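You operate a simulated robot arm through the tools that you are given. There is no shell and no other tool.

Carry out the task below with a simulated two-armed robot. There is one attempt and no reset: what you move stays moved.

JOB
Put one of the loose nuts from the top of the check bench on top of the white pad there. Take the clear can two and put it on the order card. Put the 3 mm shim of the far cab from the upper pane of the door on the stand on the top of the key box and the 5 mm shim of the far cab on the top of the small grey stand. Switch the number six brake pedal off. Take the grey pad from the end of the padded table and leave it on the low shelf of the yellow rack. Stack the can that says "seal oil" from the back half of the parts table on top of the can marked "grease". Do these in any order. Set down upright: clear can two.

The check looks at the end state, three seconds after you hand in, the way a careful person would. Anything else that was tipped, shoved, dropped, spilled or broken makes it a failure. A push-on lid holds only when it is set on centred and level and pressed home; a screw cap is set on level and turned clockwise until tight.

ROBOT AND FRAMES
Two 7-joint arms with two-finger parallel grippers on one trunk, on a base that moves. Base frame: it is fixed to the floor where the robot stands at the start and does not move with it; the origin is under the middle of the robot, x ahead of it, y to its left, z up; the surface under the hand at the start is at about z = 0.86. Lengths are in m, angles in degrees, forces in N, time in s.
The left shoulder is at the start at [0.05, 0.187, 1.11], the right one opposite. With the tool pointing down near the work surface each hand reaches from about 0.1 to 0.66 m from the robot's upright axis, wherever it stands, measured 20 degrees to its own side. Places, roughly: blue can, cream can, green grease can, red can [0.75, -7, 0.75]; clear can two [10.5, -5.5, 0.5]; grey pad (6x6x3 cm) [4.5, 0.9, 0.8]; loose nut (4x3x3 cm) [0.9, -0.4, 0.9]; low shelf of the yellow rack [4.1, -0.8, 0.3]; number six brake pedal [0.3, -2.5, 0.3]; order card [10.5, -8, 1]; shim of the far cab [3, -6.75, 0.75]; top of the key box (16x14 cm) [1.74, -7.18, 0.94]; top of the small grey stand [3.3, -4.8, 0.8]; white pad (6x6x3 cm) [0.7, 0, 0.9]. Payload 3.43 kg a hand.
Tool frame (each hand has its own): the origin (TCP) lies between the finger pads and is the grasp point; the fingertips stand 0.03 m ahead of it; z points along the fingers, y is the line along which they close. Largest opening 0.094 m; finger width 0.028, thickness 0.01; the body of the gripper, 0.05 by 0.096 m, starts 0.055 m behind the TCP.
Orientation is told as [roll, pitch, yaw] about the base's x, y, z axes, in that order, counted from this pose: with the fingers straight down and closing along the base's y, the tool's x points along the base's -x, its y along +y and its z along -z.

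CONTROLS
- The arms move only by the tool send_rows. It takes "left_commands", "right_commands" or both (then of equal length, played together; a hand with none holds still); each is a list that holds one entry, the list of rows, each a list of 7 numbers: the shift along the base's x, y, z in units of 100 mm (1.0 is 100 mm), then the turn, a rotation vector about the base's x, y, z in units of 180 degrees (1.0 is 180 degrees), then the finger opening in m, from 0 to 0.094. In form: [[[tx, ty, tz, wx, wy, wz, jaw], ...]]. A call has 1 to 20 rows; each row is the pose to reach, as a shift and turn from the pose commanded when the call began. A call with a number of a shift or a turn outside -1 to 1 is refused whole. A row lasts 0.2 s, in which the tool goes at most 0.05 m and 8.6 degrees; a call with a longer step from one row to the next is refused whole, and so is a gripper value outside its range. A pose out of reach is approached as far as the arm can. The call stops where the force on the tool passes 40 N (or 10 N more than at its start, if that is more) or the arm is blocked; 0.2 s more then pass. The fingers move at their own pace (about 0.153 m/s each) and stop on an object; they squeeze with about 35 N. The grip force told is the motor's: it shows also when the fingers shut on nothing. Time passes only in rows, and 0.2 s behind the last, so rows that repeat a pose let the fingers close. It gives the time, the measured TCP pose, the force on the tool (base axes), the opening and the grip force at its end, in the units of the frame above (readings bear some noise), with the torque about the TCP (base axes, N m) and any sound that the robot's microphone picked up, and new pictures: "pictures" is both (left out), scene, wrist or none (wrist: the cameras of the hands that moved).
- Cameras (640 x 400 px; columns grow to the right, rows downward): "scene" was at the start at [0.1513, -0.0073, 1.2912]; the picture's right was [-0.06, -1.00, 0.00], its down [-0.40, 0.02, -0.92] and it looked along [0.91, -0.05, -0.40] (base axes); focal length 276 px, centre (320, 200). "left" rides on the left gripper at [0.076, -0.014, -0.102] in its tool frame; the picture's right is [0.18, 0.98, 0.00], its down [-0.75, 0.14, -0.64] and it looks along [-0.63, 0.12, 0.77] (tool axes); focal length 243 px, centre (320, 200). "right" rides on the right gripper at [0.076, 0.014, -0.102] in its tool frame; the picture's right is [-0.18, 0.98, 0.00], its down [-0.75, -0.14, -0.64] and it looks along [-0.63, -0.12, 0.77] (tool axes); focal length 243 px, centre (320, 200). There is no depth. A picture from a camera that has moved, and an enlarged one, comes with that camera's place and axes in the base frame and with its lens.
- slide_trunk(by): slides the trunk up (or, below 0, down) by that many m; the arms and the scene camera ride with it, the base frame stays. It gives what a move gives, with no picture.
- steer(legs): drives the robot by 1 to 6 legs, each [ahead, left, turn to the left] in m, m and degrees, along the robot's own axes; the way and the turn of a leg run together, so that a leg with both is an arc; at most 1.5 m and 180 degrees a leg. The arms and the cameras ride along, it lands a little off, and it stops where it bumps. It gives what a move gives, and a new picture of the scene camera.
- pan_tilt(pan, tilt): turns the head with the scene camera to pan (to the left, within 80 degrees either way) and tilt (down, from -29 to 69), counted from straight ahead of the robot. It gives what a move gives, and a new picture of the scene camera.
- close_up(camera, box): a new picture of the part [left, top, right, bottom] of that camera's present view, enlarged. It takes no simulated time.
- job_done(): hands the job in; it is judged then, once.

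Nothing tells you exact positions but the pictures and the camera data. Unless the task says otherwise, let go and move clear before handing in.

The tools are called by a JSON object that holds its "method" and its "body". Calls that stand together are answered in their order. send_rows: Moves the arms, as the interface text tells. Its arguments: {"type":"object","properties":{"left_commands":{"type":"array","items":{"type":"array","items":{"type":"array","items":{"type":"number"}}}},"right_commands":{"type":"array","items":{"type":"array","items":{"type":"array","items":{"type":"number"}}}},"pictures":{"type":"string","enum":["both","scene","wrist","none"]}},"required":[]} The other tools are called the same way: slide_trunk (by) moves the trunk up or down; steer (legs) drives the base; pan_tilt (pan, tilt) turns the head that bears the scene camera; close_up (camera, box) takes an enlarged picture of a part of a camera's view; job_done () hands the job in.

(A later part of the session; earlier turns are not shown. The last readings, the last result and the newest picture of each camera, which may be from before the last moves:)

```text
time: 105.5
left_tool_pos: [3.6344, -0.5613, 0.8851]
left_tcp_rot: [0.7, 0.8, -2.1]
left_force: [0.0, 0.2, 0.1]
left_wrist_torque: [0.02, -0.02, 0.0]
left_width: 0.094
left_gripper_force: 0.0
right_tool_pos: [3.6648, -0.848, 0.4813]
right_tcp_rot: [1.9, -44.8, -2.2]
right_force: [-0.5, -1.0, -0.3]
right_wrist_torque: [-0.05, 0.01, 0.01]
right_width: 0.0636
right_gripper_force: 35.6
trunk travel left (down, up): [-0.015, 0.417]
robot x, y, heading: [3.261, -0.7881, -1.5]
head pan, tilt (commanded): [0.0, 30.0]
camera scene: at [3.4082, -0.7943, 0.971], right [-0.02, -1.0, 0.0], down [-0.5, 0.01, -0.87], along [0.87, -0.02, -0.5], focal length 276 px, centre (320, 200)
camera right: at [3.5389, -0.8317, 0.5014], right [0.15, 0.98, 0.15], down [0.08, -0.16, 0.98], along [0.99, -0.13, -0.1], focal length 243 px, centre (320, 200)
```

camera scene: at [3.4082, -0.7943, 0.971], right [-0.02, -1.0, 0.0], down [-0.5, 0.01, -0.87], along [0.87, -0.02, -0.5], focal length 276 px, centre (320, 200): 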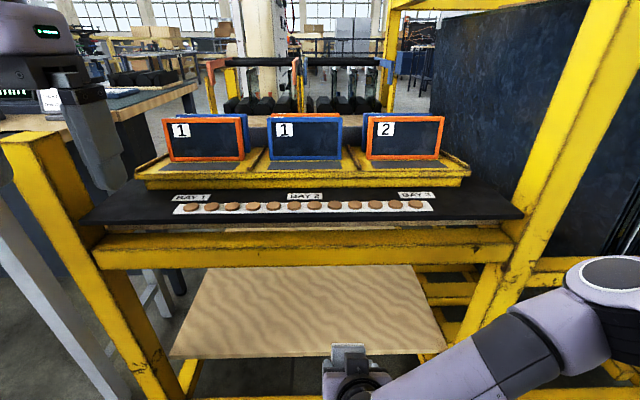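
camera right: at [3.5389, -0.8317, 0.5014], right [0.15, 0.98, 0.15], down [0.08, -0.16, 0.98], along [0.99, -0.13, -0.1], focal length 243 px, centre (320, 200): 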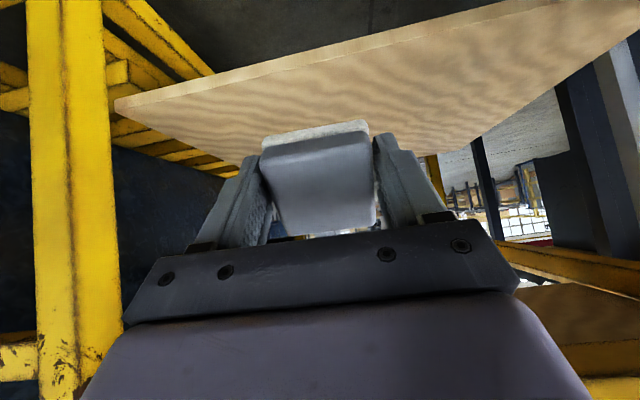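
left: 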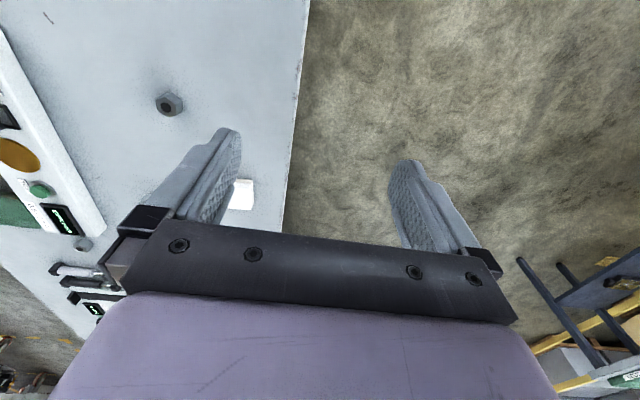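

{"method": "send_rows", "body": {"right_commands": [[[0.35, 0, -0.3, 0, 0, 0, 0.03], [0.75, 0, -0.5, 0, 0, 0, 0.03], [1.0, 0, -0.6, 0, 0, 0, 0.03]]], "pictures": "none"}}

{"method": "send_rows", "body": {"right_commands": [[[0.45, 0, 0, 0, 0, 0, 0.03], [0.9, 0, 0, 0, 0, 0, 0.03], [1.0, 0, 0, 0, 0, 0, 0.03], [1.0, 0, 0, 0, 0, 0, 0.03]]], "pictures": "both"}}

```text
time: 106.3
left_tool_pos: [3.6341, -0.5615, 0.8852]
left_tcp_rot: [0.6, 0.8, -2.2]
left_force: [0.6, -0.3, -0.3]
left_wrist_torque: [0.0, 0.0, 0.0]
left_width: 0.0942
left_gripper_force: 0.0
right_tool_pos: [3.7638, -0.8485, 0.4229]
right_tcp_rot: [1.8, -45.0, -2.2]
right_force: [0.3, -0.5, 0.4]
right_wrist_torque: [0.01, 0.03, -0.01]
right_width: 0.0634
right_gripper_force: 35.1
trunk travel left (down, up): [-0.015, 0.417]
robot x, y, heading: [3.2584, -0.7894, -1.3]
head pan, tilt (commanded): [0.0, 30.0]
```

```text
time: 107.3
left_tool_pos: [3.6338, -0.5616, 0.8856]
left_tcp_rot: [0.6, 0.8, -2.1]
left_force: [0.2, -0.5, 0.1]
left_wrist_torque: [-0.03, 0.0, -0.03]
left_width: 0.094
left_gripper_force: 0.1
right_tool_pos: [3.8631, -0.8494, 0.4243]
right_tcp_rot: [1.8, -44.9, -2.2]
right_force: [-0.2, -0.4, -1.4]
right_wrist_torque: [-0.01, -0.05, -0.05]
right_width: 0.0635
right_gripper_force: 35.0
trunk travel left (down, up): [-0.015, 0.417]
robot x, y, heading: [3.2582, -0.7903, -1.3]
head pan, tilt (commanded): [0.0, 30.0]
camera scene: at [3.4082, -0.7943, 0.971], right [-0.02, -1.0, 0.0], down [-0.5, 0.01, -0.87], along [0.87, -0.02, -0.5], focal length 276 px, centre (320, 200)
camera right: at [3.7371, -0.8317, 0.443], right [0.15, 0.98, 0.15], down [0.08, -0.16, 0.98], along [0.99, -0.13, -0.1], focal length 243 px, centre (320, 200)
```

scene: 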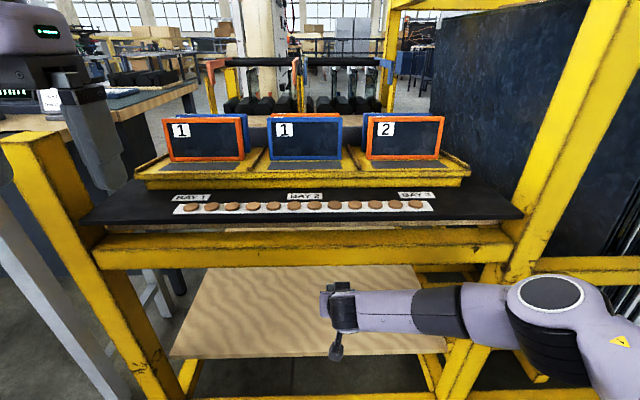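
right: 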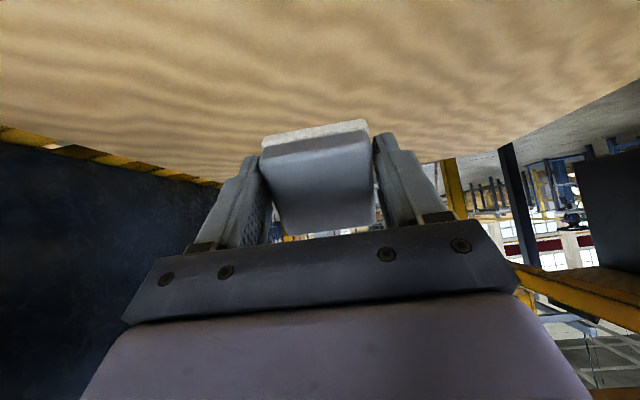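

{"method": "send_rows", "body": {"right_commands": [[[0.3, 0, 0, 0, 0, 0, 0.03], [0.5, 0, -0.2, 0, 0, 0, 0.03], [0.5, 0, -0.5, 0, 0, 0, 0.03], [0.5, 0, -0.6, 0, 0, 0, 0.03], [0.5, 0, -0.6, 0, 0, 0, 0.03]]], "pictures": "wrist"}}

```text
time: 108.5
left_tool_pos: [3.6338, -0.562, 0.886]
left_tcp_rot: [0.7, 0.8, -2.2]
left_force: [-0.4, 0.8, -0.6]
left_wrist_torque: [-0.03, 0.03, -0.01]
left_width: 0.094
left_gripper_force: 0.1
right_tool_pos: [3.9106, -0.856, 0.3723]
right_tcp_rot: [1.8, -45.0, -2.2]
right_force: [-0.3, 0.6, -0.4]
right_wrist_torque: [0.02, -0.02, 0.04]
right_width: 0.0638
right_gripper_force: 35.0
right hand out of reach, approached as far as the arm can: row 3, 4, 5
trunk travel left (down, up): [-0.015, 0.417]
robot x, y, heading: [3.2598, -0.7913, -1.4]
head pan, tilt (commanded): [0.0, 30.0]
camera right: at [3.7846, -0.8384, 0.3923], right [0.15, 0.98, 0.15], down [0.08, -0.16, 0.98], along [0.99, -0.13, -0.1], focal length 243 px, centre (320, 200)
```

right: 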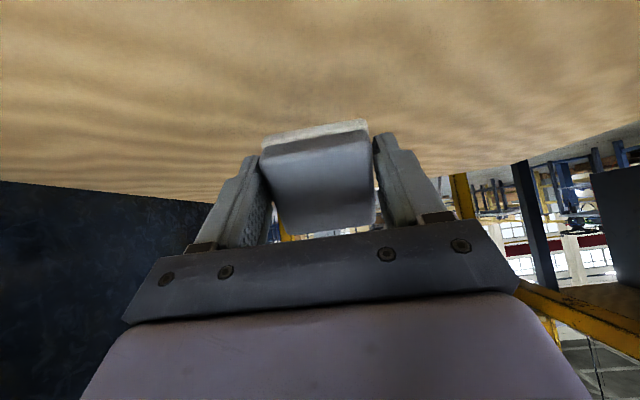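

{"method": "send_rows", "body": {"right_commands": [[[-0.2, 0, 0.0, 0, 0, 0, 0.03], [-0.38, 0, 0, 0, 0, 0, 0.03], [-0.38, 0, -0.05, 0, 0, 0, 0.03], [-0.38, 0, -0.1, 0, 0, 0, 0.03], [-0.38, 0, -0.1, 0, 0, 0, 0.03]]], "pictures": "wrist"}}

```text
time: 109.7
left_tool_pos: [3.6339, -0.5622, 0.8854]
left_tcp_rot: [0.6, 0.8, -2.2]
left_force: [-0.3, -0.5, 0.6]
left_wrist_torque: [0.0, 0.02, -0.02]
left_width: 0.0941
left_gripper_force: 0.1
right_tool_pos: [3.8727, -0.8561, 0.3626]
right_tcp_rot: [1.8, -45.0, -2.3]
right_force: [0.3, 0.8, 0.2]
right_wrist_torque: [0.02, 0.02, 0.03]
right_width: 0.0636
right_gripper_force: 35.9
trunk travel left (down, up): [-0.015, 0.417]
robot x, y, heading: [3.2582, -0.7939, -1.2]
head pan, tilt (commanded): [0.0, 30.0]
camera right: at [3.7464, -0.8385, 0.3823], right [0.15, 0.98, 0.15], down [0.08, -0.16, 0.98], along [0.99, -0.13, -0.1], focal length 243 px, centre (320, 200)
```

right: 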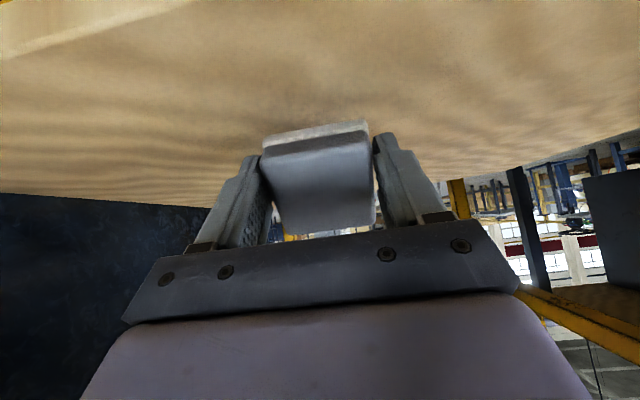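

{"method": "send_rows", "body": {"right_commands": [[[0, 0, -0.05, 0, 0, 0, 0.03], [0, 0, -0.1, 0, 0, 0, 0.03], [0, 0, -0.15, 0, 0, 0, 0.03], [0, 0, -0.15, 0, 0, 0, 0.03]]], "pictures": "wrist"}}

```text
time: 110.7
left_tool_pos: [3.6316, -0.5609, 0.8862]
left_tcp_rot: [0.6, 0.6, -2.2]
left_force: [0.1, 0.2, 0.5]
left_wrist_torque: [-0.02, 0.01, 0.0]
left_width: 0.0942
left_gripper_force: 0.0
right_tool_pos: [3.8745, -0.8544, 0.353]
right_tcp_rot: [1.7, -45.4, -2.2]
right_force: [2.4, 1.5, 24.4]
right_wrist_torque: [-0.09, -0.25, 0.03]
right_width: 0.0639
right_gripper_force: 35.2
trunk travel left (down, up): [-0.015, 0.417]
robot x, y, heading: [3.2572, -0.7884, -1.5]
head pan, tilt (commanded): [0.0, 30.0]
camera right: at [3.7493, -0.8374, 0.3707], right [0.14, 0.98, 0.15], down [0.07, -0.16, 0.98], along [0.99, -0.13, -0.09], focal length 243 px, centre (320, 200)
```

right: 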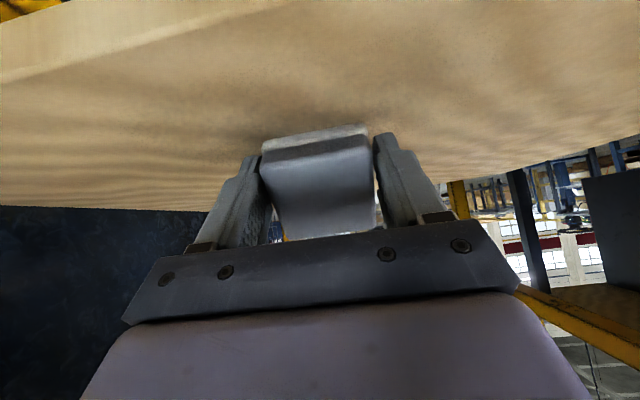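

The pad's near edge rests on the shelf. I'll ease off the pressure, open the fingers so it lies flat, and back out along the tool axis.

{"method": "send_rows", "body": {"right_commands": [[[0, 0, 0.06, 0, 0, 0, 0.03], [0, 0, 0.06, 0, 0, 0, 0.07], [0, 0, 0.06, 0, 0, 0, 0.085], [0, 0, 0.06, 0, 0, 0, 0.085], [0, 0, 0.06, 0, 0, 0, 0.085]]], "pictures": "wrist"}}

```text
time: 111.9
left_tool_pos: [3.6339, -0.5621, 0.8859]
left_tcp_rot: [0.6, 0.7, -2.3]
left_force: [0.1, -0.1, 0.0]
left_wrist_torque: [0.0, -0.02, 0.0]
left_width: 0.0943
left_gripper_force: 0.0
right_tool_pos: [3.873, -0.8558, 0.3534]
right_tcp_rot: [1.8, -44.9, -2.3]
right_force: [0.0, 0.3, 0.0]
right_wrist_torque: [0.03, 0.0, 0.0]
right_width: 0.0849
right_gripper_force: 0.1
trunk travel left (down, up): [-0.015, 0.417]
robot x, y, heading: [3.2582, -0.7873, -1.4]
head pan, tilt (commanded): [0.0, 30.0]
camera right: at [3.7468, -0.8382, 0.3723], right [0.15, 0.98, 0.15], down [0.08, -0.16, 0.98], along [0.99, -0.13, -0.1], focal length 243 px, centre (320, 200)
```

right: 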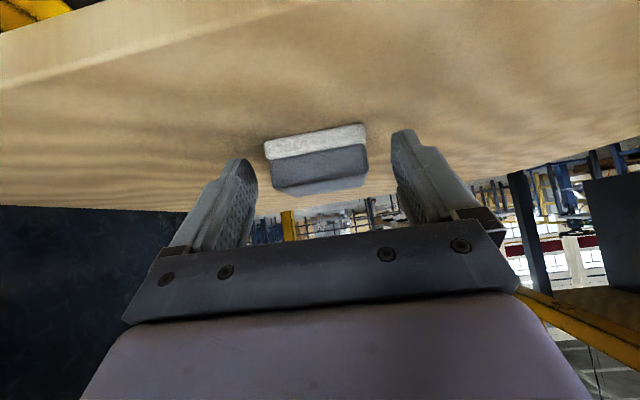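

{"method": "send_rows", "body": {"right_commands": [[[-0.2, 0, 0.2, 0, 0, 0, 0.085], [-0.4, 0, 0.45, 0, 0, 0, 0.085], [-0.8, 0, 0.65, 0, 0, 0, 0.085], [-1.0, 0, 0.7, 0, 0, 0, 0.085]]], "pictures": "wrist"}}

{"method": "send_rows", "body": {"right_commands": [[[-0.4, 0, 0.1, 0, 0, 0, 0.085], [-0.8, 0, 0.3, 0, 0, 0, 0.085], [-1.0, 0, 0.7, 0, 0, 0, 0.085], [-1.0, 0, 1.0, 0, 0, 0, 0.085]]], "pictures": "none"}}

{"method": "send_rows", "body": {"right_commands": [[[-0.1, 0, 0.45, 0, 0.04, 0, 0.085], [-0.2, -0.2, 0.85, 0, 0.08, 0, 0.085], [-0.2, -0.4, 1.0, 0, 0.12, 0, 0.085], [-0.2, -0.6, 1.0, 0, 0.16, 0, 0.085], [-0.2, -0.8, 1.0, 0, 0.2, 0, 0.085], [-0.2, -0.9, 1.0, 0, 0.24, 0, 0.085], [-0.2, -0.9, 1.0, 0, 0.25, 0, 0.085]]], "pictures": "scene"}}

```text
time: 112.9
left_tool_pos: [3.6347, -0.5622, 0.8852]
left_tcp_rot: [0.5, 0.7, -2.2]
left_force: [0.1, -0.2, 0.3]
left_wrist_torque: [0.01, 0.02, -0.02]
left_width: 0.0938
left_gripper_force: 0.0
right_tool_pos: [3.7732, -0.8548, 0.4237]
right_tcp_rot: [1.7, -45.0, -2.3]
right_force: [0.3, -0.3, -0.3]
right_wrist_torque: [-0.01, -0.01, 0.0]
right_width: 0.085
right_gripper_force: 0.1
trunk travel left (down, up): [-0.015, 0.417]
robot x, y, heading: [3.2593, -0.79, -1.4]
head pan, tilt (commanded): [0.0, 30.0]
camera right: at [3.6465, -0.8382, 0.4441], right [0.15, 0.98, 0.15], down [0.07, -0.16, 0.98], along [0.99, -0.13, -0.1], focal length 243 px, centre (320, 200)
```

right: 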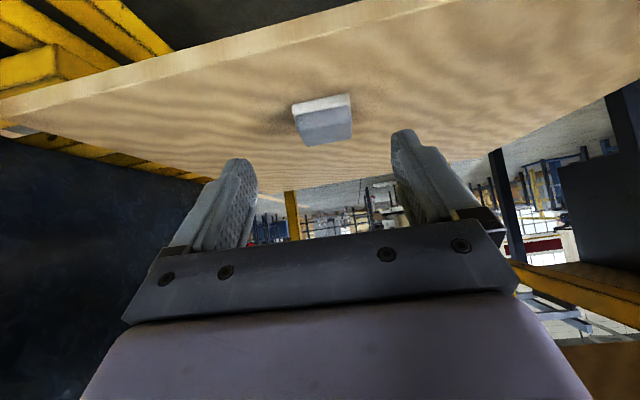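

```text
time: 113.9
left_tool_pos: [3.6335, -0.5621, 0.886]
left_tcp_rot: [0.6, 0.7, -2.2]
left_force: [1.0, 0.4, 0.1]
left_wrist_torque: [0.02, 0.02, -0.01]
left_width: 0.094
left_gripper_force: 0.1
right_tool_pos: [3.6728, -0.8563, 0.5223]
right_tcp_rot: [1.8, -45.0, -2.3]
right_force: [-0.4, -0.3, -0.1]
right_wrist_torque: [-0.02, 0.0, 0.01]
right_width: 0.085
right_gripper_force: 0.0
trunk travel left (down, up): [-0.015, 0.417]
robot x, y, heading: [3.2609, -0.7903, -1.4]
head pan, tilt (commanded): [0.0, 30.0]
```

```text
time: 115.5
left_tool_pos: [3.6336, -0.5621, 0.887]
left_tcp_rot: [0.6, 0.8, -2.1]
left_force: [-0.3, -0.2, 0.0]
left_wrist_torque: [0.03, -0.01, -0.02]
left_width: 0.094
left_gripper_force: 0.0
right_tool_pos: [3.6537, -0.9452, 0.6233]
right_tcp_rot: [0.2, 0.1, -1.6]
right_force: [-0.6, -0.9, 0.0]
right_wrist_torque: [0.01, 0.0, 0.01]
right_width: 0.0851
right_gripper_force: 0.1
trunk travel left (down, up): [-0.015, 0.417]
robot x, y, heading: [3.2555, -0.7877, -1.6]
head pan, tilt (commanded): [0.0, 30.0]
camera scene: at [3.4082, -0.7943, 0.971], right [-0.02, -1.0, 0.0], down [-0.5, 0.01, -0.87], along [0.87, -0.02, -0.5], focal length 276 px, centre (320, 200)
```

scene: 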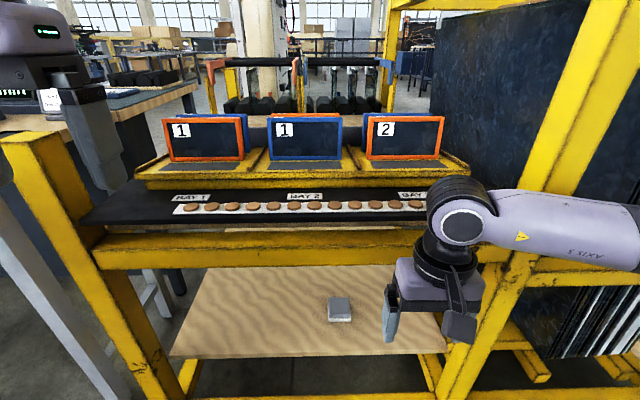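

The grey pad lies flat on the low shelf. I'll raise the trunk back up and head for the brake pedal area near (0.3, -2.5).

{"method": "slide_trunk", "body": {"by": 0.31}}

{"method": "send_rows", "body": {"right_commands": [[[-0.1, 0, 0.45, 0, 0, 0, 0.085], [-0.2, 0, 0.9, 0, 0, 0, 0.085], [-0.4, 0, 1.0, 0, 0, 0, 0.085]]], "pictures": "none"}}

{"method": "send_rows", "body": {"right_commands": [[[-0.1, 0, 0.45, 0, 0, 0, 0.085], [-0.2, 0, 0.9, 0, 0, 0, 0.085], [-0.3, 0, 1.0, 0, 0, 0, 0.085]]], "pictures": "none"}}

{"method": "steer", "body": {"legs": [[-0.05, 0, 0], [0, 0, -88.5], [0.9, 0, 0]]}}

{"method": "pan_tilt", "body": {"pan": -50, "tilt": 20}}

```text
time: 118.6
left_tool_pos: [3.6329, -0.5625, 1.1951]
left_tcp_rot: [0.6, 0.8, -2.2]
left_force: [0.3, -0.3, -0.5]
left_wrist_torque: [0.01, -0.01, -0.03]
left_width: 0.094
left_gripper_force: 0.0
right_tool_pos: [3.6532, -0.9448, 0.9321]
right_tcp_rot: [0.2, 0.1, -1.6]
right_force: [-0.7, -0.3, 0.0]
right_wrist_torque: [0.03, 0.01, -0.02]
right_width: 0.0849
right_gripper_force: 0.0
trunk travel left (down, up): [-0.325, 0.107]
robot x, y, heading: [3.2631, -0.7894, -1.4]
head pan, tilt (commanded): [0.0, 30.0]
```

```text
time: 119.4
left_tool_pos: [3.633, -0.5635, 1.1955]
left_tcp_rot: [0.6, 0.7, -2.2]
left_force: [0.6, 0.3, 0.0]
left_wrist_torque: [0.0, -0.02, -0.02]
left_width: 0.0942
left_gripper_force: 0.0
right_tool_pos: [3.6129, -0.9452, 1.0341]
right_tcp_rot: [0.1, -0.1, -1.6]
right_force: [-0.5, 0.1, 0.3]
right_wrist_torque: [-0.03, -0.02, 0.01]
right_width: 0.0851
right_gripper_force: 0.1
trunk travel left (down, up): [-0.325, 0.107]
robot x, y, heading: [3.2578, -0.788, -1.3]
head pan, tilt (commanded): [0.0, 30.0]
```

```text
time: 120.2
left_tool_pos: [3.6347, -0.5621, 1.1967]
left_tcp_rot: [0.6, 0.7, -2.3]
left_force: [-0.2, -0.3, 0.5]
left_wrist_torque: [-0.03, 0.0, 0.01]
left_width: 0.094
left_gripper_force: 0.1
right_tool_pos: [3.5828, -0.9467, 1.1329]
right_tcp_rot: [0.2, 0.2, -1.6]
right_force: [0.4, 0.6, -0.5]
right_wrist_torque: [0.02, -0.02, -0.01]
right_width: 0.0851
right_gripper_force: 0.0
trunk travel left (down, up): [-0.325, 0.107]
robot x, y, heading: [3.2604, -0.7889, -1.3]
head pan, tilt (commanded): [0.0, 30.0]
```

```text
time: 129.3
left_tool_pos: [3.4101, -2.0714, 1.1958]
left_tcp_rot: [0.6, 0.9, -92.1]
left_force: [-0.1, -0.2, 0.3]
left_wrist_torque: [0.02, 0.02, 0.0]
left_width: 0.094
left_gripper_force: 0.0
right_tool_pos: [3.0256, -2.022, 1.1316]
right_tcp_rot: [0.1, 0.0, -91.6]
right_force: [-0.1, -1.2, 0.2]
right_wrist_torque: [0.0, -0.01, 0.0]
right_width: 0.085
right_gripper_force: 0.0
trunk travel left (down, up): [-0.325, 0.107]
robot x, y, heading: [3.1841, -1.7004, -91.1]
head pan, tilt (commanded): [0.0, 30.0]
camera scene: at [3.1794, -1.848, 1.281], right [-1.0, 0.02, 0.0], down [0.01, 0.5, -0.87], along [-0.02, -0.87, -0.5], focal length 276 px, centre (320, 200)
```

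scene: 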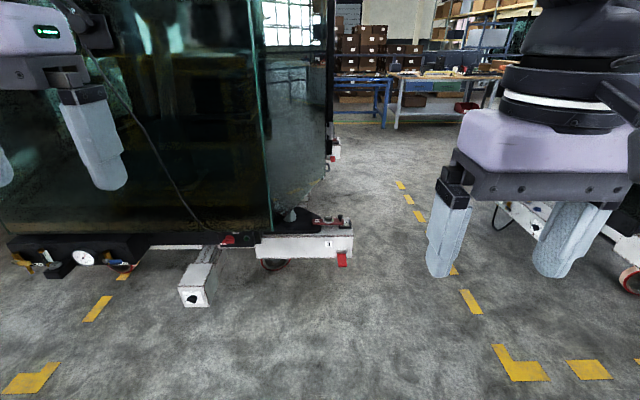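

```text
time: 130.5
left_tool_pos: [3.4099, -2.0719, 1.195]
left_tcp_rot: [0.5, 0.7, -92.0]
left_force: [-0.8, 0.1, 1.0]
left_wrist_torque: [0.01, 0.02, 0.0]
left_width: 0.094
left_gripper_force: 0.0
right_tool_pos: [3.0256, -2.0222, 1.1336]
right_tcp_rot: [0.3, 0.0, -91.4]
right_force: [-0.1, 0.9, -0.7]
right_wrist_torque: [0.0, 0.0, 0.0]
right_width: 0.085
right_gripper_force: 0.0
trunk travel left (down, up): [-0.325, 0.107]
robot x, y, heading: [3.1814, -1.6945, -91.4]
head pan, tilt (commanded): [-50.0, 20.0]
camera scene: at [3.1088, -1.8157, 1.2971], right [-0.63, 0.78, 0.0], down [0.27, 0.21, -0.94], along [-0.73, -0.59, -0.34], focal length 276 px, centre (320, 200)
```

scene: 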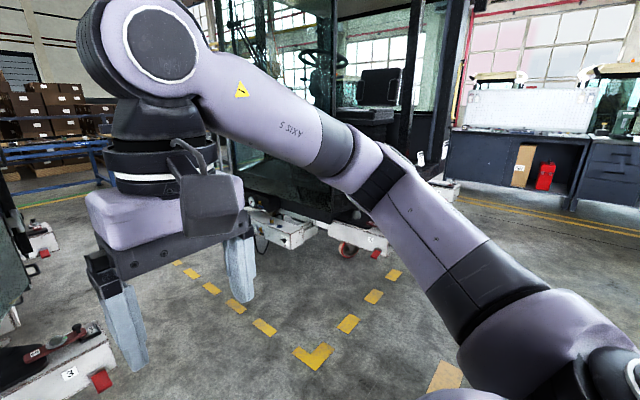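

The cabs stand on dollies with tagged brake pedals. I'll turn to face -x along the aisle and look for number six.

{"method": "steer", "body": {"legs": [[0, 0, -88]]}}

{"method": "pan_tilt", "body": {"pan": 0, "tilt": 15}}

{"method": "pan_tilt", "body": {"pan": 40, "tilt": 20}}

```text
time: 134.7
left_tool_pos: [2.8099, -1.9282, 1.1951]
left_tcp_rot: [0.5, 0.7, 178.6]
left_force: [0.2, -0.6, -0.1]
left_wrist_torque: [0.01, -0.02, 0.01]
left_width: 0.094
left_gripper_force: 0.0
right_tool_pos: [2.8564, -1.543, 1.1326]
right_tcp_rot: [0.3, 0.0, 179.1]
right_force: [0.3, -0.2, 0.0]
right_wrist_torque: [-0.01, -0.03, 0.04]
right_width: 0.0849
right_gripper_force: 0.0
trunk travel left (down, up): [-0.325, 0.107]
robot x, y, heading: [3.1819, -1.6957, 179.4]
head pan, tilt (commanded): [-50.0, 20.0]
camera scene: at [3.0653, -1.6261, 1.2971], right [0.77, 0.63, 0.0], down [0.22, -0.26, -0.94], along [-0.6, 0.73, -0.34], focal length 276 px, centre (320, 200)
```

scene: 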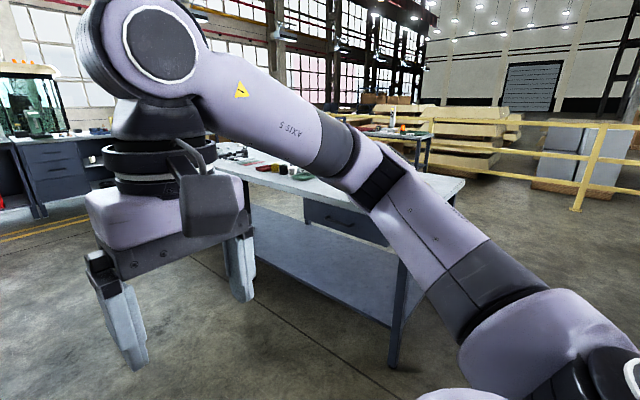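

```text
time: 135.9
left_tool_pos: [2.8108, -1.9285, 1.1953]
left_tcp_rot: [0.6, 0.8, 178.5]
left_force: [0.2, 0.0, 0.1]
left_wrist_torque: [0.03, 0.0, 0.0]
left_width: 0.094
left_gripper_force: 0.1
right_tool_pos: [2.856, -1.5442, 1.1326]
right_tcp_rot: [0.2, 0.0, 179.0]
right_force: [-0.8, 0.6, -1.0]
right_wrist_torque: [0.03, -0.01, 0.02]
right_width: 0.085
right_gripper_force: 0.1
trunk travel left (down, up): [-0.325, 0.107]
robot x, y, heading: [3.1848, -1.6961, 179.3]
head pan, tilt (commanded): [0.0, 15.0]
camera scene: at [3.0309, -1.697, 1.3052], right [0.01, 1.0, 0.0], down [0.26, 0.0, -0.97], along [-0.97, 0.01, -0.26], focal length 276 px, centre (320, 200)
```

scene: 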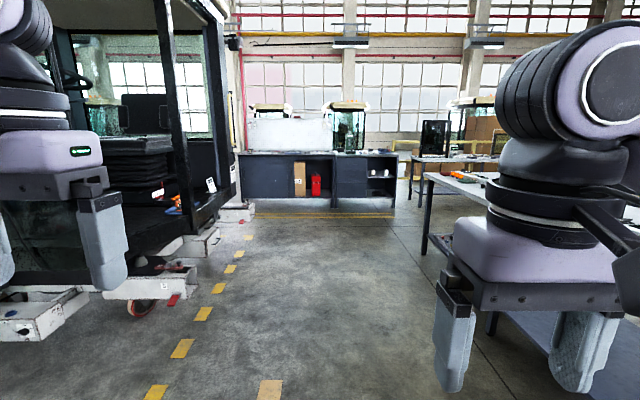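

```text
time: 137.0
left_tool_pos: [2.8105, -1.9279, 1.1946]
left_tcp_rot: [0.6, 0.7, 178.4]
left_force: [-0.8, 0.2, -0.1]
left_wrist_torque: [0.0, 0.0, 0.01]
left_width: 0.0941
left_gripper_force: 0.0
right_tool_pos: [2.8565, -1.5438, 1.1318]
right_tcp_rot: [0.2, 0.0, 179.1]
right_force: [0.2, -0.2, 0.2]
right_wrist_torque: [-0.02, -0.02, -0.02]
right_width: 0.0852
right_gripper_force: 0.0
trunk travel left (down, up): [-0.325, 0.107]
robot x, y, heading: [3.1801, -1.6979, 179.2]
head pan, tilt (commanded): [40.0, 20.0]
camera scene: at [3.0522, -1.7572, 1.2971], right [-0.63, 0.77, 0.0], down [0.26, 0.22, -0.94], along [-0.73, -0.59, -0.34], focal length 276 px, centre (320, 200)
```

scene: 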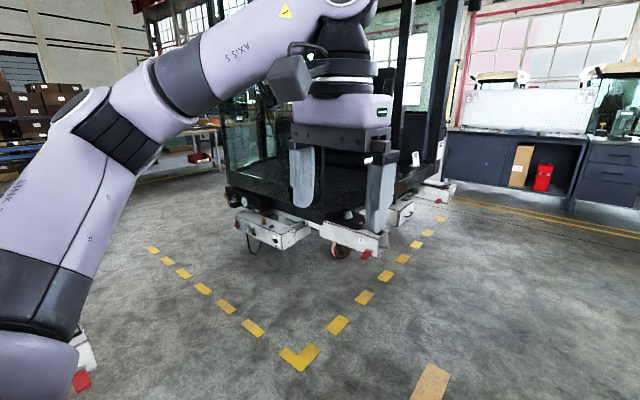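

{"method": "steer", "body": {"legs": [[1.5, 0, 0], [1.0, 0, 0]]}}

{"method": "pan_tilt", "body": {"pan": 70, "tilt": 30}}

```text
time: 149.2
left_tool_pos: [0.2906, -1.8576, 1.1959]
left_tcp_rot: [0.7, 0.8, 177.2]
left_force: [0.7, -0.1, 0.9]
left_wrist_torque: [0.01, 0.03, 0.01]
left_width: 0.0938
left_gripper_force: 0.0
right_tool_pos: [0.3448, -1.4748, 1.1338]
right_tcp_rot: [0.2, 0.0, 177.7]
right_force: [0.5, 0.2, 0.4]
right_wrist_torque: [-0.01, 0.0, 0.0]
right_width: 0.0852
right_gripper_force: 0.1
trunk travel left (down, up): [-0.325, 0.107]
robot x, y, heading: [0.6693, -1.6364, 178.4]
head pan, tilt (commanded): [40.0, 20.0]
camera scene: at [0.5369, -1.6928, 1.297], right [-0.62, 0.79, 0.0], down [0.27, 0.21, -0.94], along [-0.74, -0.58, -0.34], focal length 276 px, centre (320, 200)
```

scene: 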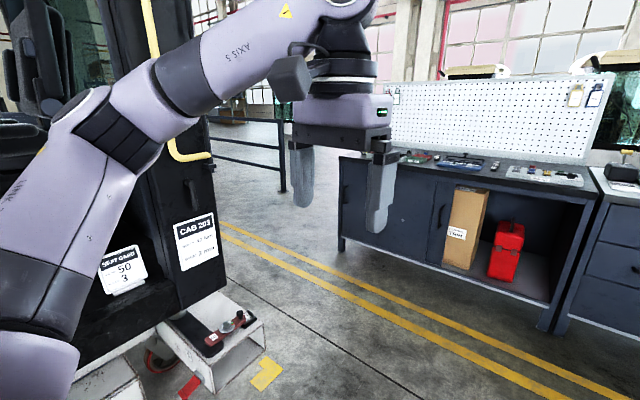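

```text
time: 150.2
left_tool_pos: [0.2907, -1.8585, 1.1958]
left_tcp_rot: [0.6, 0.6, 177.4]
left_force: [0.7, 0.5, 0.0]
left_wrist_torque: [0.01, -0.02, 0.02]
left_width: 0.0942
left_gripper_force: 0.0
right_tool_pos: [0.3452, -1.4739, 1.1325]
right_tcp_rot: [0.2, 0.0, 177.8]
right_force: [-0.4, -0.2, 0.9]
right_wrist_torque: [-0.04, 0.03, 0.0]
right_width: 0.0851
right_gripper_force: 0.0
trunk travel left (down, up): [-0.325, 0.107]
robot x, y, heading: [0.6676, -1.6351, 178.0]
head pan, tilt (commanded): [70.0, 30.0]
camera scene: at [0.5765, -1.7193, 1.281], right [-0.93, 0.38, 0.0], down [0.19, 0.46, -0.87], along [-0.33, -0.8, -0.5], focal length 276 px, centre (320, 200)
```

scene: 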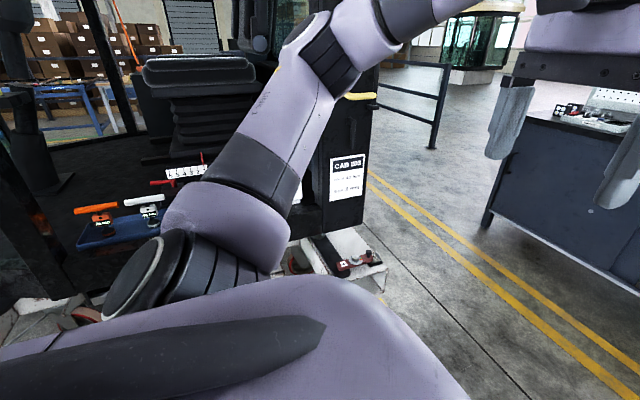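

{"method": "steer", "body": {"legs": [[0.3, 0.0, 0], [0, 0, 91.5]]}}

{"method": "pan_tilt", "body": {"pan": 0, "tilt": 45}}

```text
time: 156.1
left_tool_pos: [0.5981, -1.9969, 1.196]
left_tcp_rot: [0.6, 0.6, -91.5]
left_force: [0.6, 0.2, 1.0]
left_wrist_torque: [0.0, 0.0, -0.01]
left_width: 0.094
left_gripper_force: 0.0
right_tool_pos: [0.2137, -1.9521, 1.1319]
right_tcp_rot: [0.2, 0.1, -90.9]
right_force: [-0.1, 0.4, -0.3]
right_wrist_torque: [0.0, 0.02, -0.03]
right_width: 0.085
right_gripper_force: 0.1
trunk travel left (down, up): [-0.325, 0.107]
robot x, y, heading: [0.3697, -1.6252, -90.5]
head pan, tilt (commanded): [70.0, 30.0]
camera scene: at [0.4514, -1.7175, 1.281], right [-0.35, -0.94, 0.0], down [-0.47, 0.18, -0.87], along [0.81, -0.31, -0.5], focal length 276 px, centre (320, 200)
```

scene: 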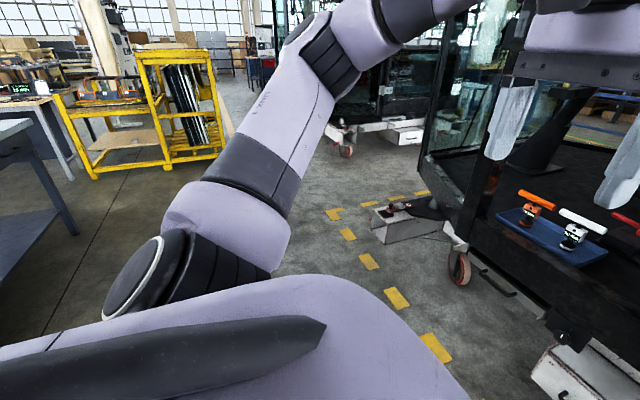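

```text
time: 157.5
left_tool_pos: [0.5979, -1.9969, 1.1949]
left_tcp_rot: [0.6, 0.7, -91.6]
left_force: [-0.2, -0.7, -0.7]
left_wrist_torque: [0.0, -0.02, 0.03]
left_width: 0.0939
left_gripper_force: 0.0
right_tool_pos: [0.212, -1.9523, 1.1326]
right_tcp_rot: [0.1, 0.0, -90.9]
right_force: [-0.2, 0.1, 0.6]
right_wrist_torque: [-0.02, -0.01, 0.02]
right_width: 0.0849
right_gripper_force: 0.1
trunk travel left (down, up): [-0.325, 0.107]
robot x, y, heading: [0.3638, -1.6229, -90.7]
head pan, tilt (commanded): [0.0, 45.0]
camera scene: at [0.3658, -1.7669, 1.2584], right [-1.0, 0.01, 0.0], down [0.01, 0.71, -0.71], along [-0.01, -0.71, -0.71], focal length 276 px, centre (320, 200)
```

scene: 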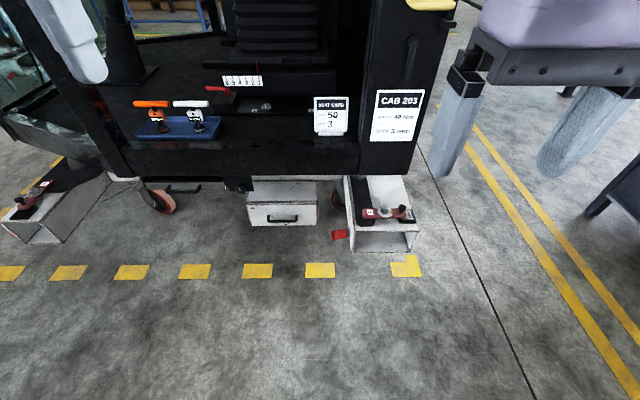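

{"method": "close_up", "body": {"camera": "scene", "box": [320, 170, 448, 260]}}

{"method": "close_up", "body": {"camera": "scene", "box": [0, 150, 128, 250]}}

{"method": "close_up", "body": {"camera": "scene", "box": [120, 60, 370, 230]}}

```text
4.44 times, centred on (384, 215) of scene
camera zoom: at [0.3658, -1.7669, 1.2584], right [-1.0, 0.01, 0.0], down [0.01, 0.71, -0.71], along [-0.01, -0.71, -0.71], focal length 1225 px, centre (36, 133)
```

zoom: 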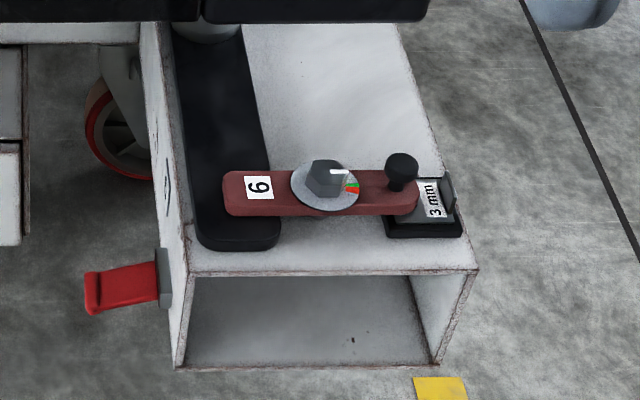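

```text
4.00 times, centred on (64, 200) of scene
camera zoom: at [0.3658, -1.7669, 1.2584], right [-1.0, 0.01, 0.0], down [0.01, 0.71, -0.71], along [-0.01, -0.71, -0.71], focal length 1102 px, centre (1344, 200)
```

zoom: 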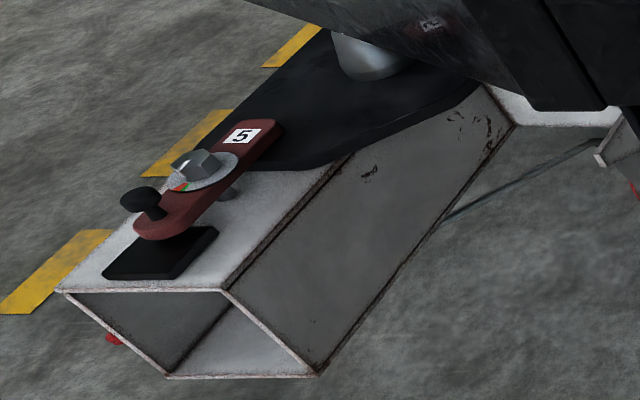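

```text
2.35 times, centred on (245, 145) of scene
camera zoom: at [0.3658, -1.7669, 1.2584], right [-1.0, 0.01, 0.0], down [0.01, 0.71, -0.71], along [-0.01, -0.71, -0.71], focal length 648 px, centre (496, 329)
```

zoom: 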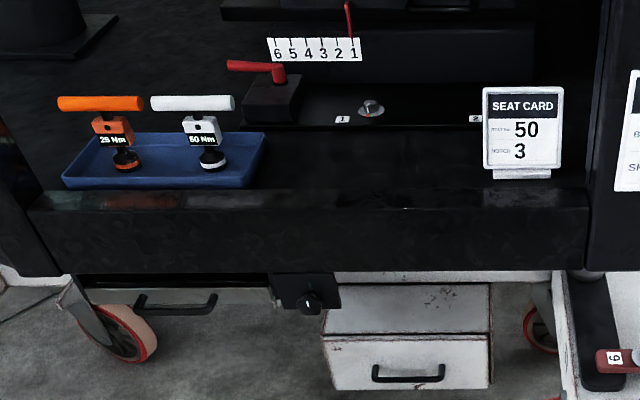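

Mount "6" has a red pedal on the side of its box, near (0.27, -2.52). I'll move closer to inspect it.

{"method": "steer", "body": {"legs": [[0.25, 0.0, 0]]}}

{"method": "pan_tilt", "body": {"pan": -5, "tilt": 60}}

{"method": "close_up", "body": {"camera": "scene", "box": [260, 60, 420, 180]}}

```text
time: 159.3
left_tool_pos: [0.5949, -2.2488, 1.1948]
left_tcp_rot: [0.5, 0.7, -91.5]
left_force: [0.0, -0.6, -0.7]
left_wrist_torque: [0.0, 0.0, 0.02]
left_width: 0.0942
left_gripper_force: 0.1
right_tool_pos: [0.2104, -2.2029, 1.133]
right_tcp_rot: [0.2, 0.0, -91.0]
right_force: [-0.6, -0.8, 0.2]
right_wrist_torque: [-0.01, 0.01, 0.01]
right_width: 0.0849
right_gripper_force: 0.1
trunk travel left (down, up): [-0.325, 0.107]
robot x, y, heading: [0.365, -1.8766, -90.6]
head pan, tilt (commanded): [0.0, 45.0]
camera scene: at [0.3627, -2.0184, 1.2583], right [-1.0, 0.01, 0.0], down [0.01, 0.71, -0.71], along [-0.01, -0.71, -0.71], focal length 276 px, centre (320, 200)
```

scene: 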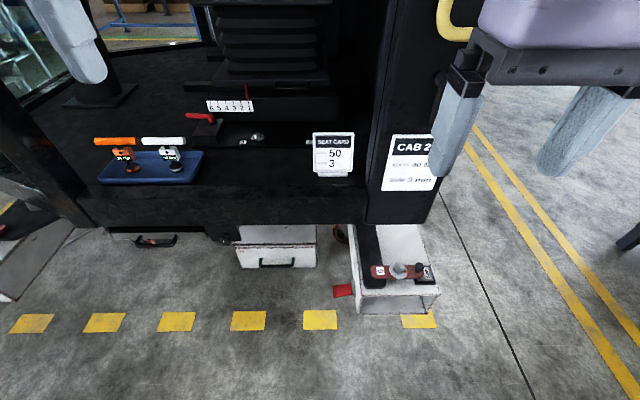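

```text
time: 160.1
left_tool_pos: [0.5958, -2.2486, 1.1966]
left_tcp_rot: [0.6, 0.7, -91.4]
left_force: [-0.2, -0.6, 0.3]
left_wrist_torque: [-0.01, 0.0, 0.05]
left_width: 0.0942
left_gripper_force: 0.1
right_tool_pos: [0.2096, -2.2027, 1.1334]
right_tcp_rot: [0.3, 0.0, -90.9]
right_force: [0.7, -0.1, 0.1]
right_wrist_torque: [0.02, -0.04, -0.02]
right_width: 0.085
right_gripper_force: 0.1
trunk travel left (down, up): [-0.325, 0.107]
robot x, y, heading: [0.3623, -1.8794, -90.8]
head pan, tilt (commanded): [-5.0, 60.0]
camera scene: at [0.3571, -2.003, 1.239], right [-1.0, 0.1, 0.0], down [0.09, 0.86, -0.5], along [-0.05, -0.5, -0.87], focal length 276 px, centre (320, 200)
```

scene: 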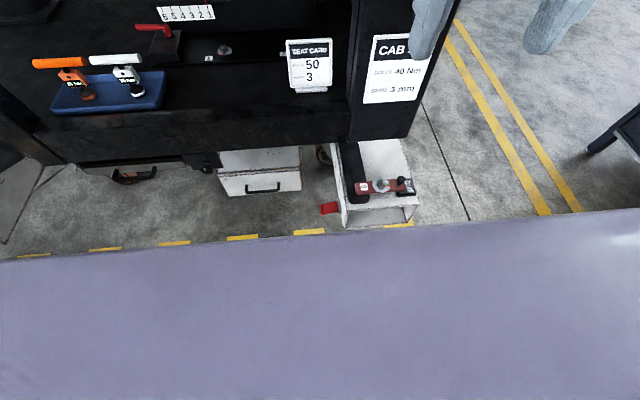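

```text
3.33 times, centred on (340, 120) of scene
camera zoom: at [0.3571, -2.003, 1.239], right [-1.0, 0.1, 0.0], down [0.09, 0.86, -0.5], along [-0.05, -0.5, -0.87], focal length 919 px, centre (253, 467)
```

zoom: 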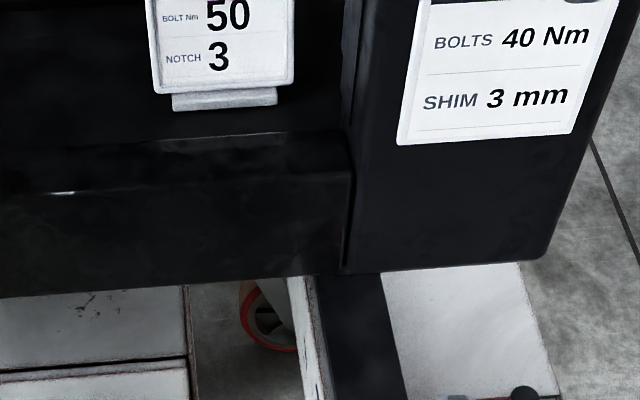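

{"method": "close_up", "body": {"camera": "scene", "box": [300, 170, 428, 250]}}

{"method": "pan_tilt", "body": {"pan": 75, "tilt": 45}}

```text
5.00 times, centred on (364, 210) of scene
camera zoom: at [0.3571, -2.003, 1.239], right [-1.0, 0.1, 0.0], down [0.09, 0.86, -0.5], along [-0.05, -0.5, -0.87], focal length 1378 px, centre (100, 150)
```

zoom: 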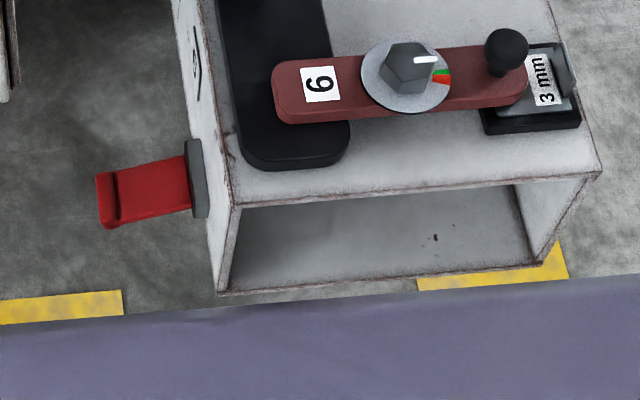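

```text
time: 161.7
left_tool_pos: [0.5952, -2.2481, 1.1961]
left_tcp_rot: [0.6, 0.7, -91.5]
left_force: [0.1, -0.3, 0.1]
left_wrist_torque: [0.0, -0.04, 0.0]
left_width: 0.094
left_gripper_force: 0.0
right_tool_pos: [0.2098, -2.2027, 1.1332]
right_tcp_rot: [0.2, 0.1, -90.9]
right_force: [-0.7, -0.1, -0.1]
right_wrist_torque: [-0.01, 0.02, 0.0]
right_width: 0.0847
right_gripper_force: 0.0
trunk travel left (down, up): [-0.325, 0.107]
robot x, y, heading: [0.3606, -1.8755, -90.9]
head pan, tilt (commanded): [75.0, 45.0]
camera scene: at [0.442, -1.9586, 1.2584], right [-0.27, -0.96, 0.0], down [-0.68, 0.19, -0.71], along [0.68, -0.19, -0.71], focal length 276 px, centre (320, 200)
```

scene: 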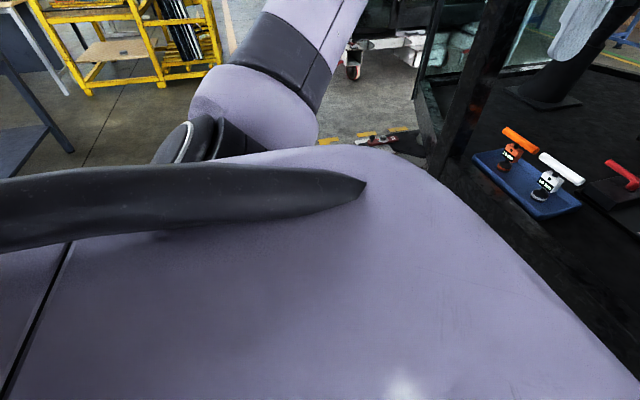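

There seems to be a mark on the box's +x side near the pedal. I'll shift left to view the pedal from its side.

{"method": "steer", "body": {"legs": [[0.0, 0.45, 0]]}}

{"method": "pan_tilt", "body": {"pan": -30, "tilt": 50}}

```text
time: 166.1
left_tool_pos: [1.0482, -2.2501, 1.1954]
left_tcp_rot: [0.7, 0.7, -91.0]
left_force: [0.2, -0.7, 0.4]
left_wrist_torque: [0.02, 0.0, 0.01]
left_width: 0.0944
left_gripper_force: 0.0
right_tool_pos: [0.6633, -2.2077, 1.133]
right_tcp_rot: [0.2, 0.0, -90.3]
right_force: [-0.5, -0.6, 0.4]
right_wrist_torque: [0.04, 0.02, 0.02]
right_width: 0.0849
right_gripper_force: 0.0
trunk travel left (down, up): [-0.325, 0.107]
robot x, y, heading: [0.8131, -1.8786, -90.1]
head pan, tilt (commanded): [75.0, 45.0]
camera scene: at [0.893, -1.9611, 1.2584], right [-0.26, -0.97, 0.0], down [-0.68, 0.18, -0.71], along [0.68, -0.18, -0.71], focal length 276 px, centre (320, 200)
```

scene: 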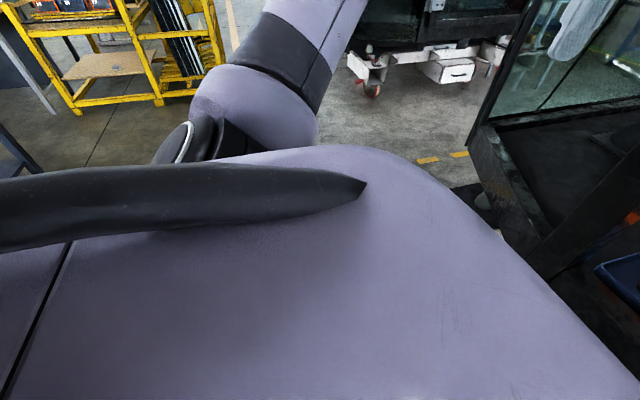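

```text
time: 167.9
left_tool_pos: [1.0488, -2.2505, 1.1953]
left_tcp_rot: [0.5, 0.7, -90.9]
left_force: [-0.1, -0.4, -0.9]
left_wrist_torque: [-0.02, 0.0, 0.01]
left_width: 0.0937
left_gripper_force: 0.0
right_tool_pos: [0.6637, -2.2057, 1.1327]
right_tcp_rot: [0.3, 0.0, -90.4]
right_force: [-0.3, 0.1, -0.7]
right_wrist_torque: [0.03, -0.03, -0.04]
right_width: 0.0852
right_gripper_force: 0.1
trunk travel left (down, up): [-0.325, 0.107]
robot x, y, heading: [0.8159, -1.8791, -90.3]
head pan, tilt (commanded): [-30.0, 50.0]
camera scene: at [0.7757, -2.0065, 1.2515], right [-0.87, 0.5, 0.0], down [0.38, 0.66, -0.64], along [-0.32, -0.56, -0.77], focal length 276 px, centre (320, 200)
```

scene: 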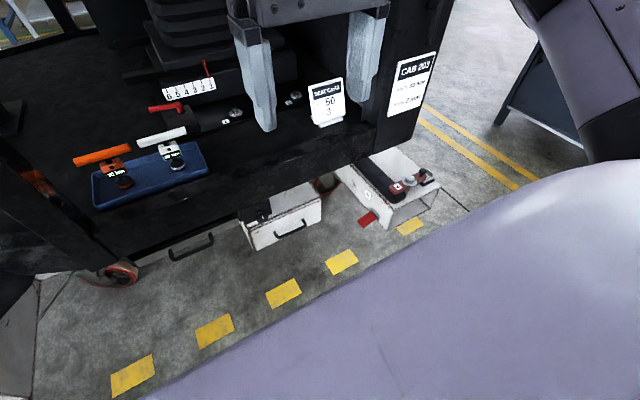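

{"method": "close_up", "body": {"camera": "scene", "box": [320, 140, 448, 240]}}

{"method": "slide_trunk", "body": {"by": -0.3}}

{"method": "pan_tilt", "body": {"pan": -35, "tilt": 40}}

{"method": "close_up", "body": {"camera": "scene", "box": [260, 140, 388, 240]}}

```text
4.00 times, centred on (384, 190) of scene
camera zoom: at [0.7757, -2.0065, 1.2515], right [-0.87, 0.5, 0.0], down [0.38, 0.66, -0.64], along [-0.32, -0.56, -0.77], focal length 1102 px, centre (64, 240)
```

zoom: 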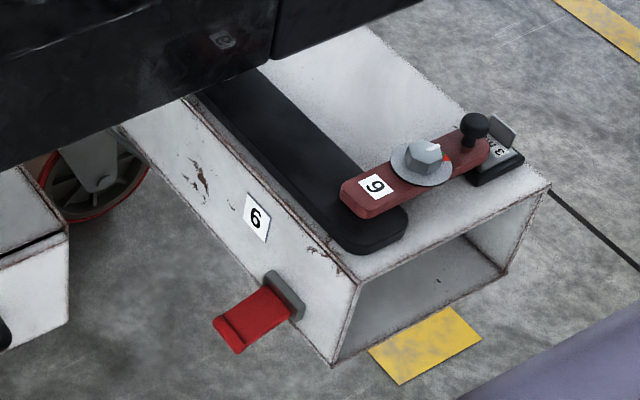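

```text
time: 170.9
left_tool_pos: [1.0488, -2.2498, 0.8961]
left_tcp_rot: [0.6, 0.8, -90.9]
left_force: [-0.3, -1.3, -0.1]
left_wrist_torque: [0.03, 0.02, 0.01]
left_width: 0.0939
left_gripper_force: 0.0
right_tool_pos: [0.6623, -2.2068, 0.833]
right_tcp_rot: [0.1, 0.0, -90.3]
right_force: [0.1, -0.3, -0.1]
right_wrist_torque: [0.0, -0.01, 0.06]
right_width: 0.085
right_gripper_force: 0.1
trunk travel left (down, up): [-0.025, 0.407]
robot x, y, heading: [0.8126, -1.88, -90.2]
head pan, tilt (commanded): [-30.0, 50.0]
```

```text
time: 171.7
left_tool_pos: [1.0482, -2.2501, 0.8958]
left_tcp_rot: [0.5, 0.8, -90.9]
left_force: [-1.0, 0.7, 0.1]
left_wrist_torque: [0.04, 0.01, -0.01]
left_width: 0.094
left_gripper_force: 0.1
right_tool_pos: [0.6633, -2.206, 0.8336]
right_tcp_rot: [0.3, 0.0, -90.4]
right_force: [0.4, 1.0, 0.7]
right_wrist_torque: [0.03, 0.02, -0.04]
right_width: 0.0853
right_gripper_force: 0.1
trunk travel left (down, up): [-0.025, 0.407]
robot x, y, heading: [0.8197, -1.8824, -90.1]
head pan, tilt (commanded): [-35.0, 40.0]
camera scene: at [0.7655, -2.0094, 0.9656], right [-0.82, 0.58, 0.0], down [0.37, 0.53, -0.77], along [-0.44, -0.63, -0.64], focal length 276 px, centre (320, 200)
```

scene: 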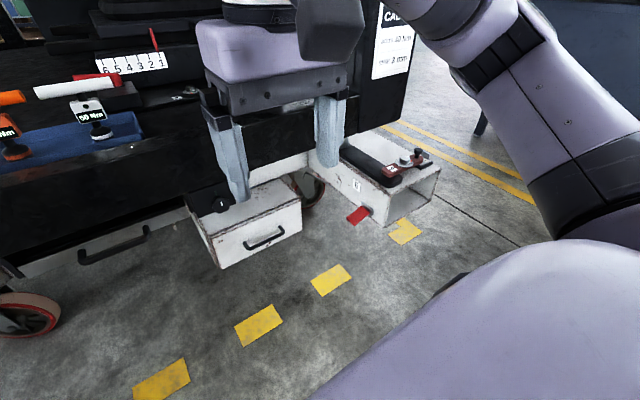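

```text
4.00 times, centred on (324, 190) of scene
camera zoom: at [0.7655, -2.0094, 0.9656], right [-0.82, 0.58, 0.0], down [0.37, 0.53, -0.77], along [-0.44, -0.63, -0.64], focal length 1102 px, centre (304, 240)
```

zoom: 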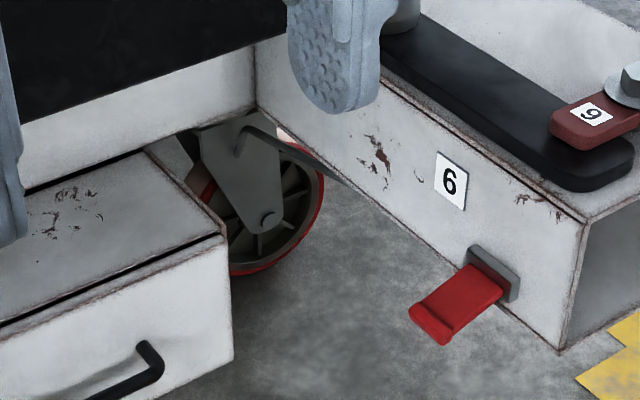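

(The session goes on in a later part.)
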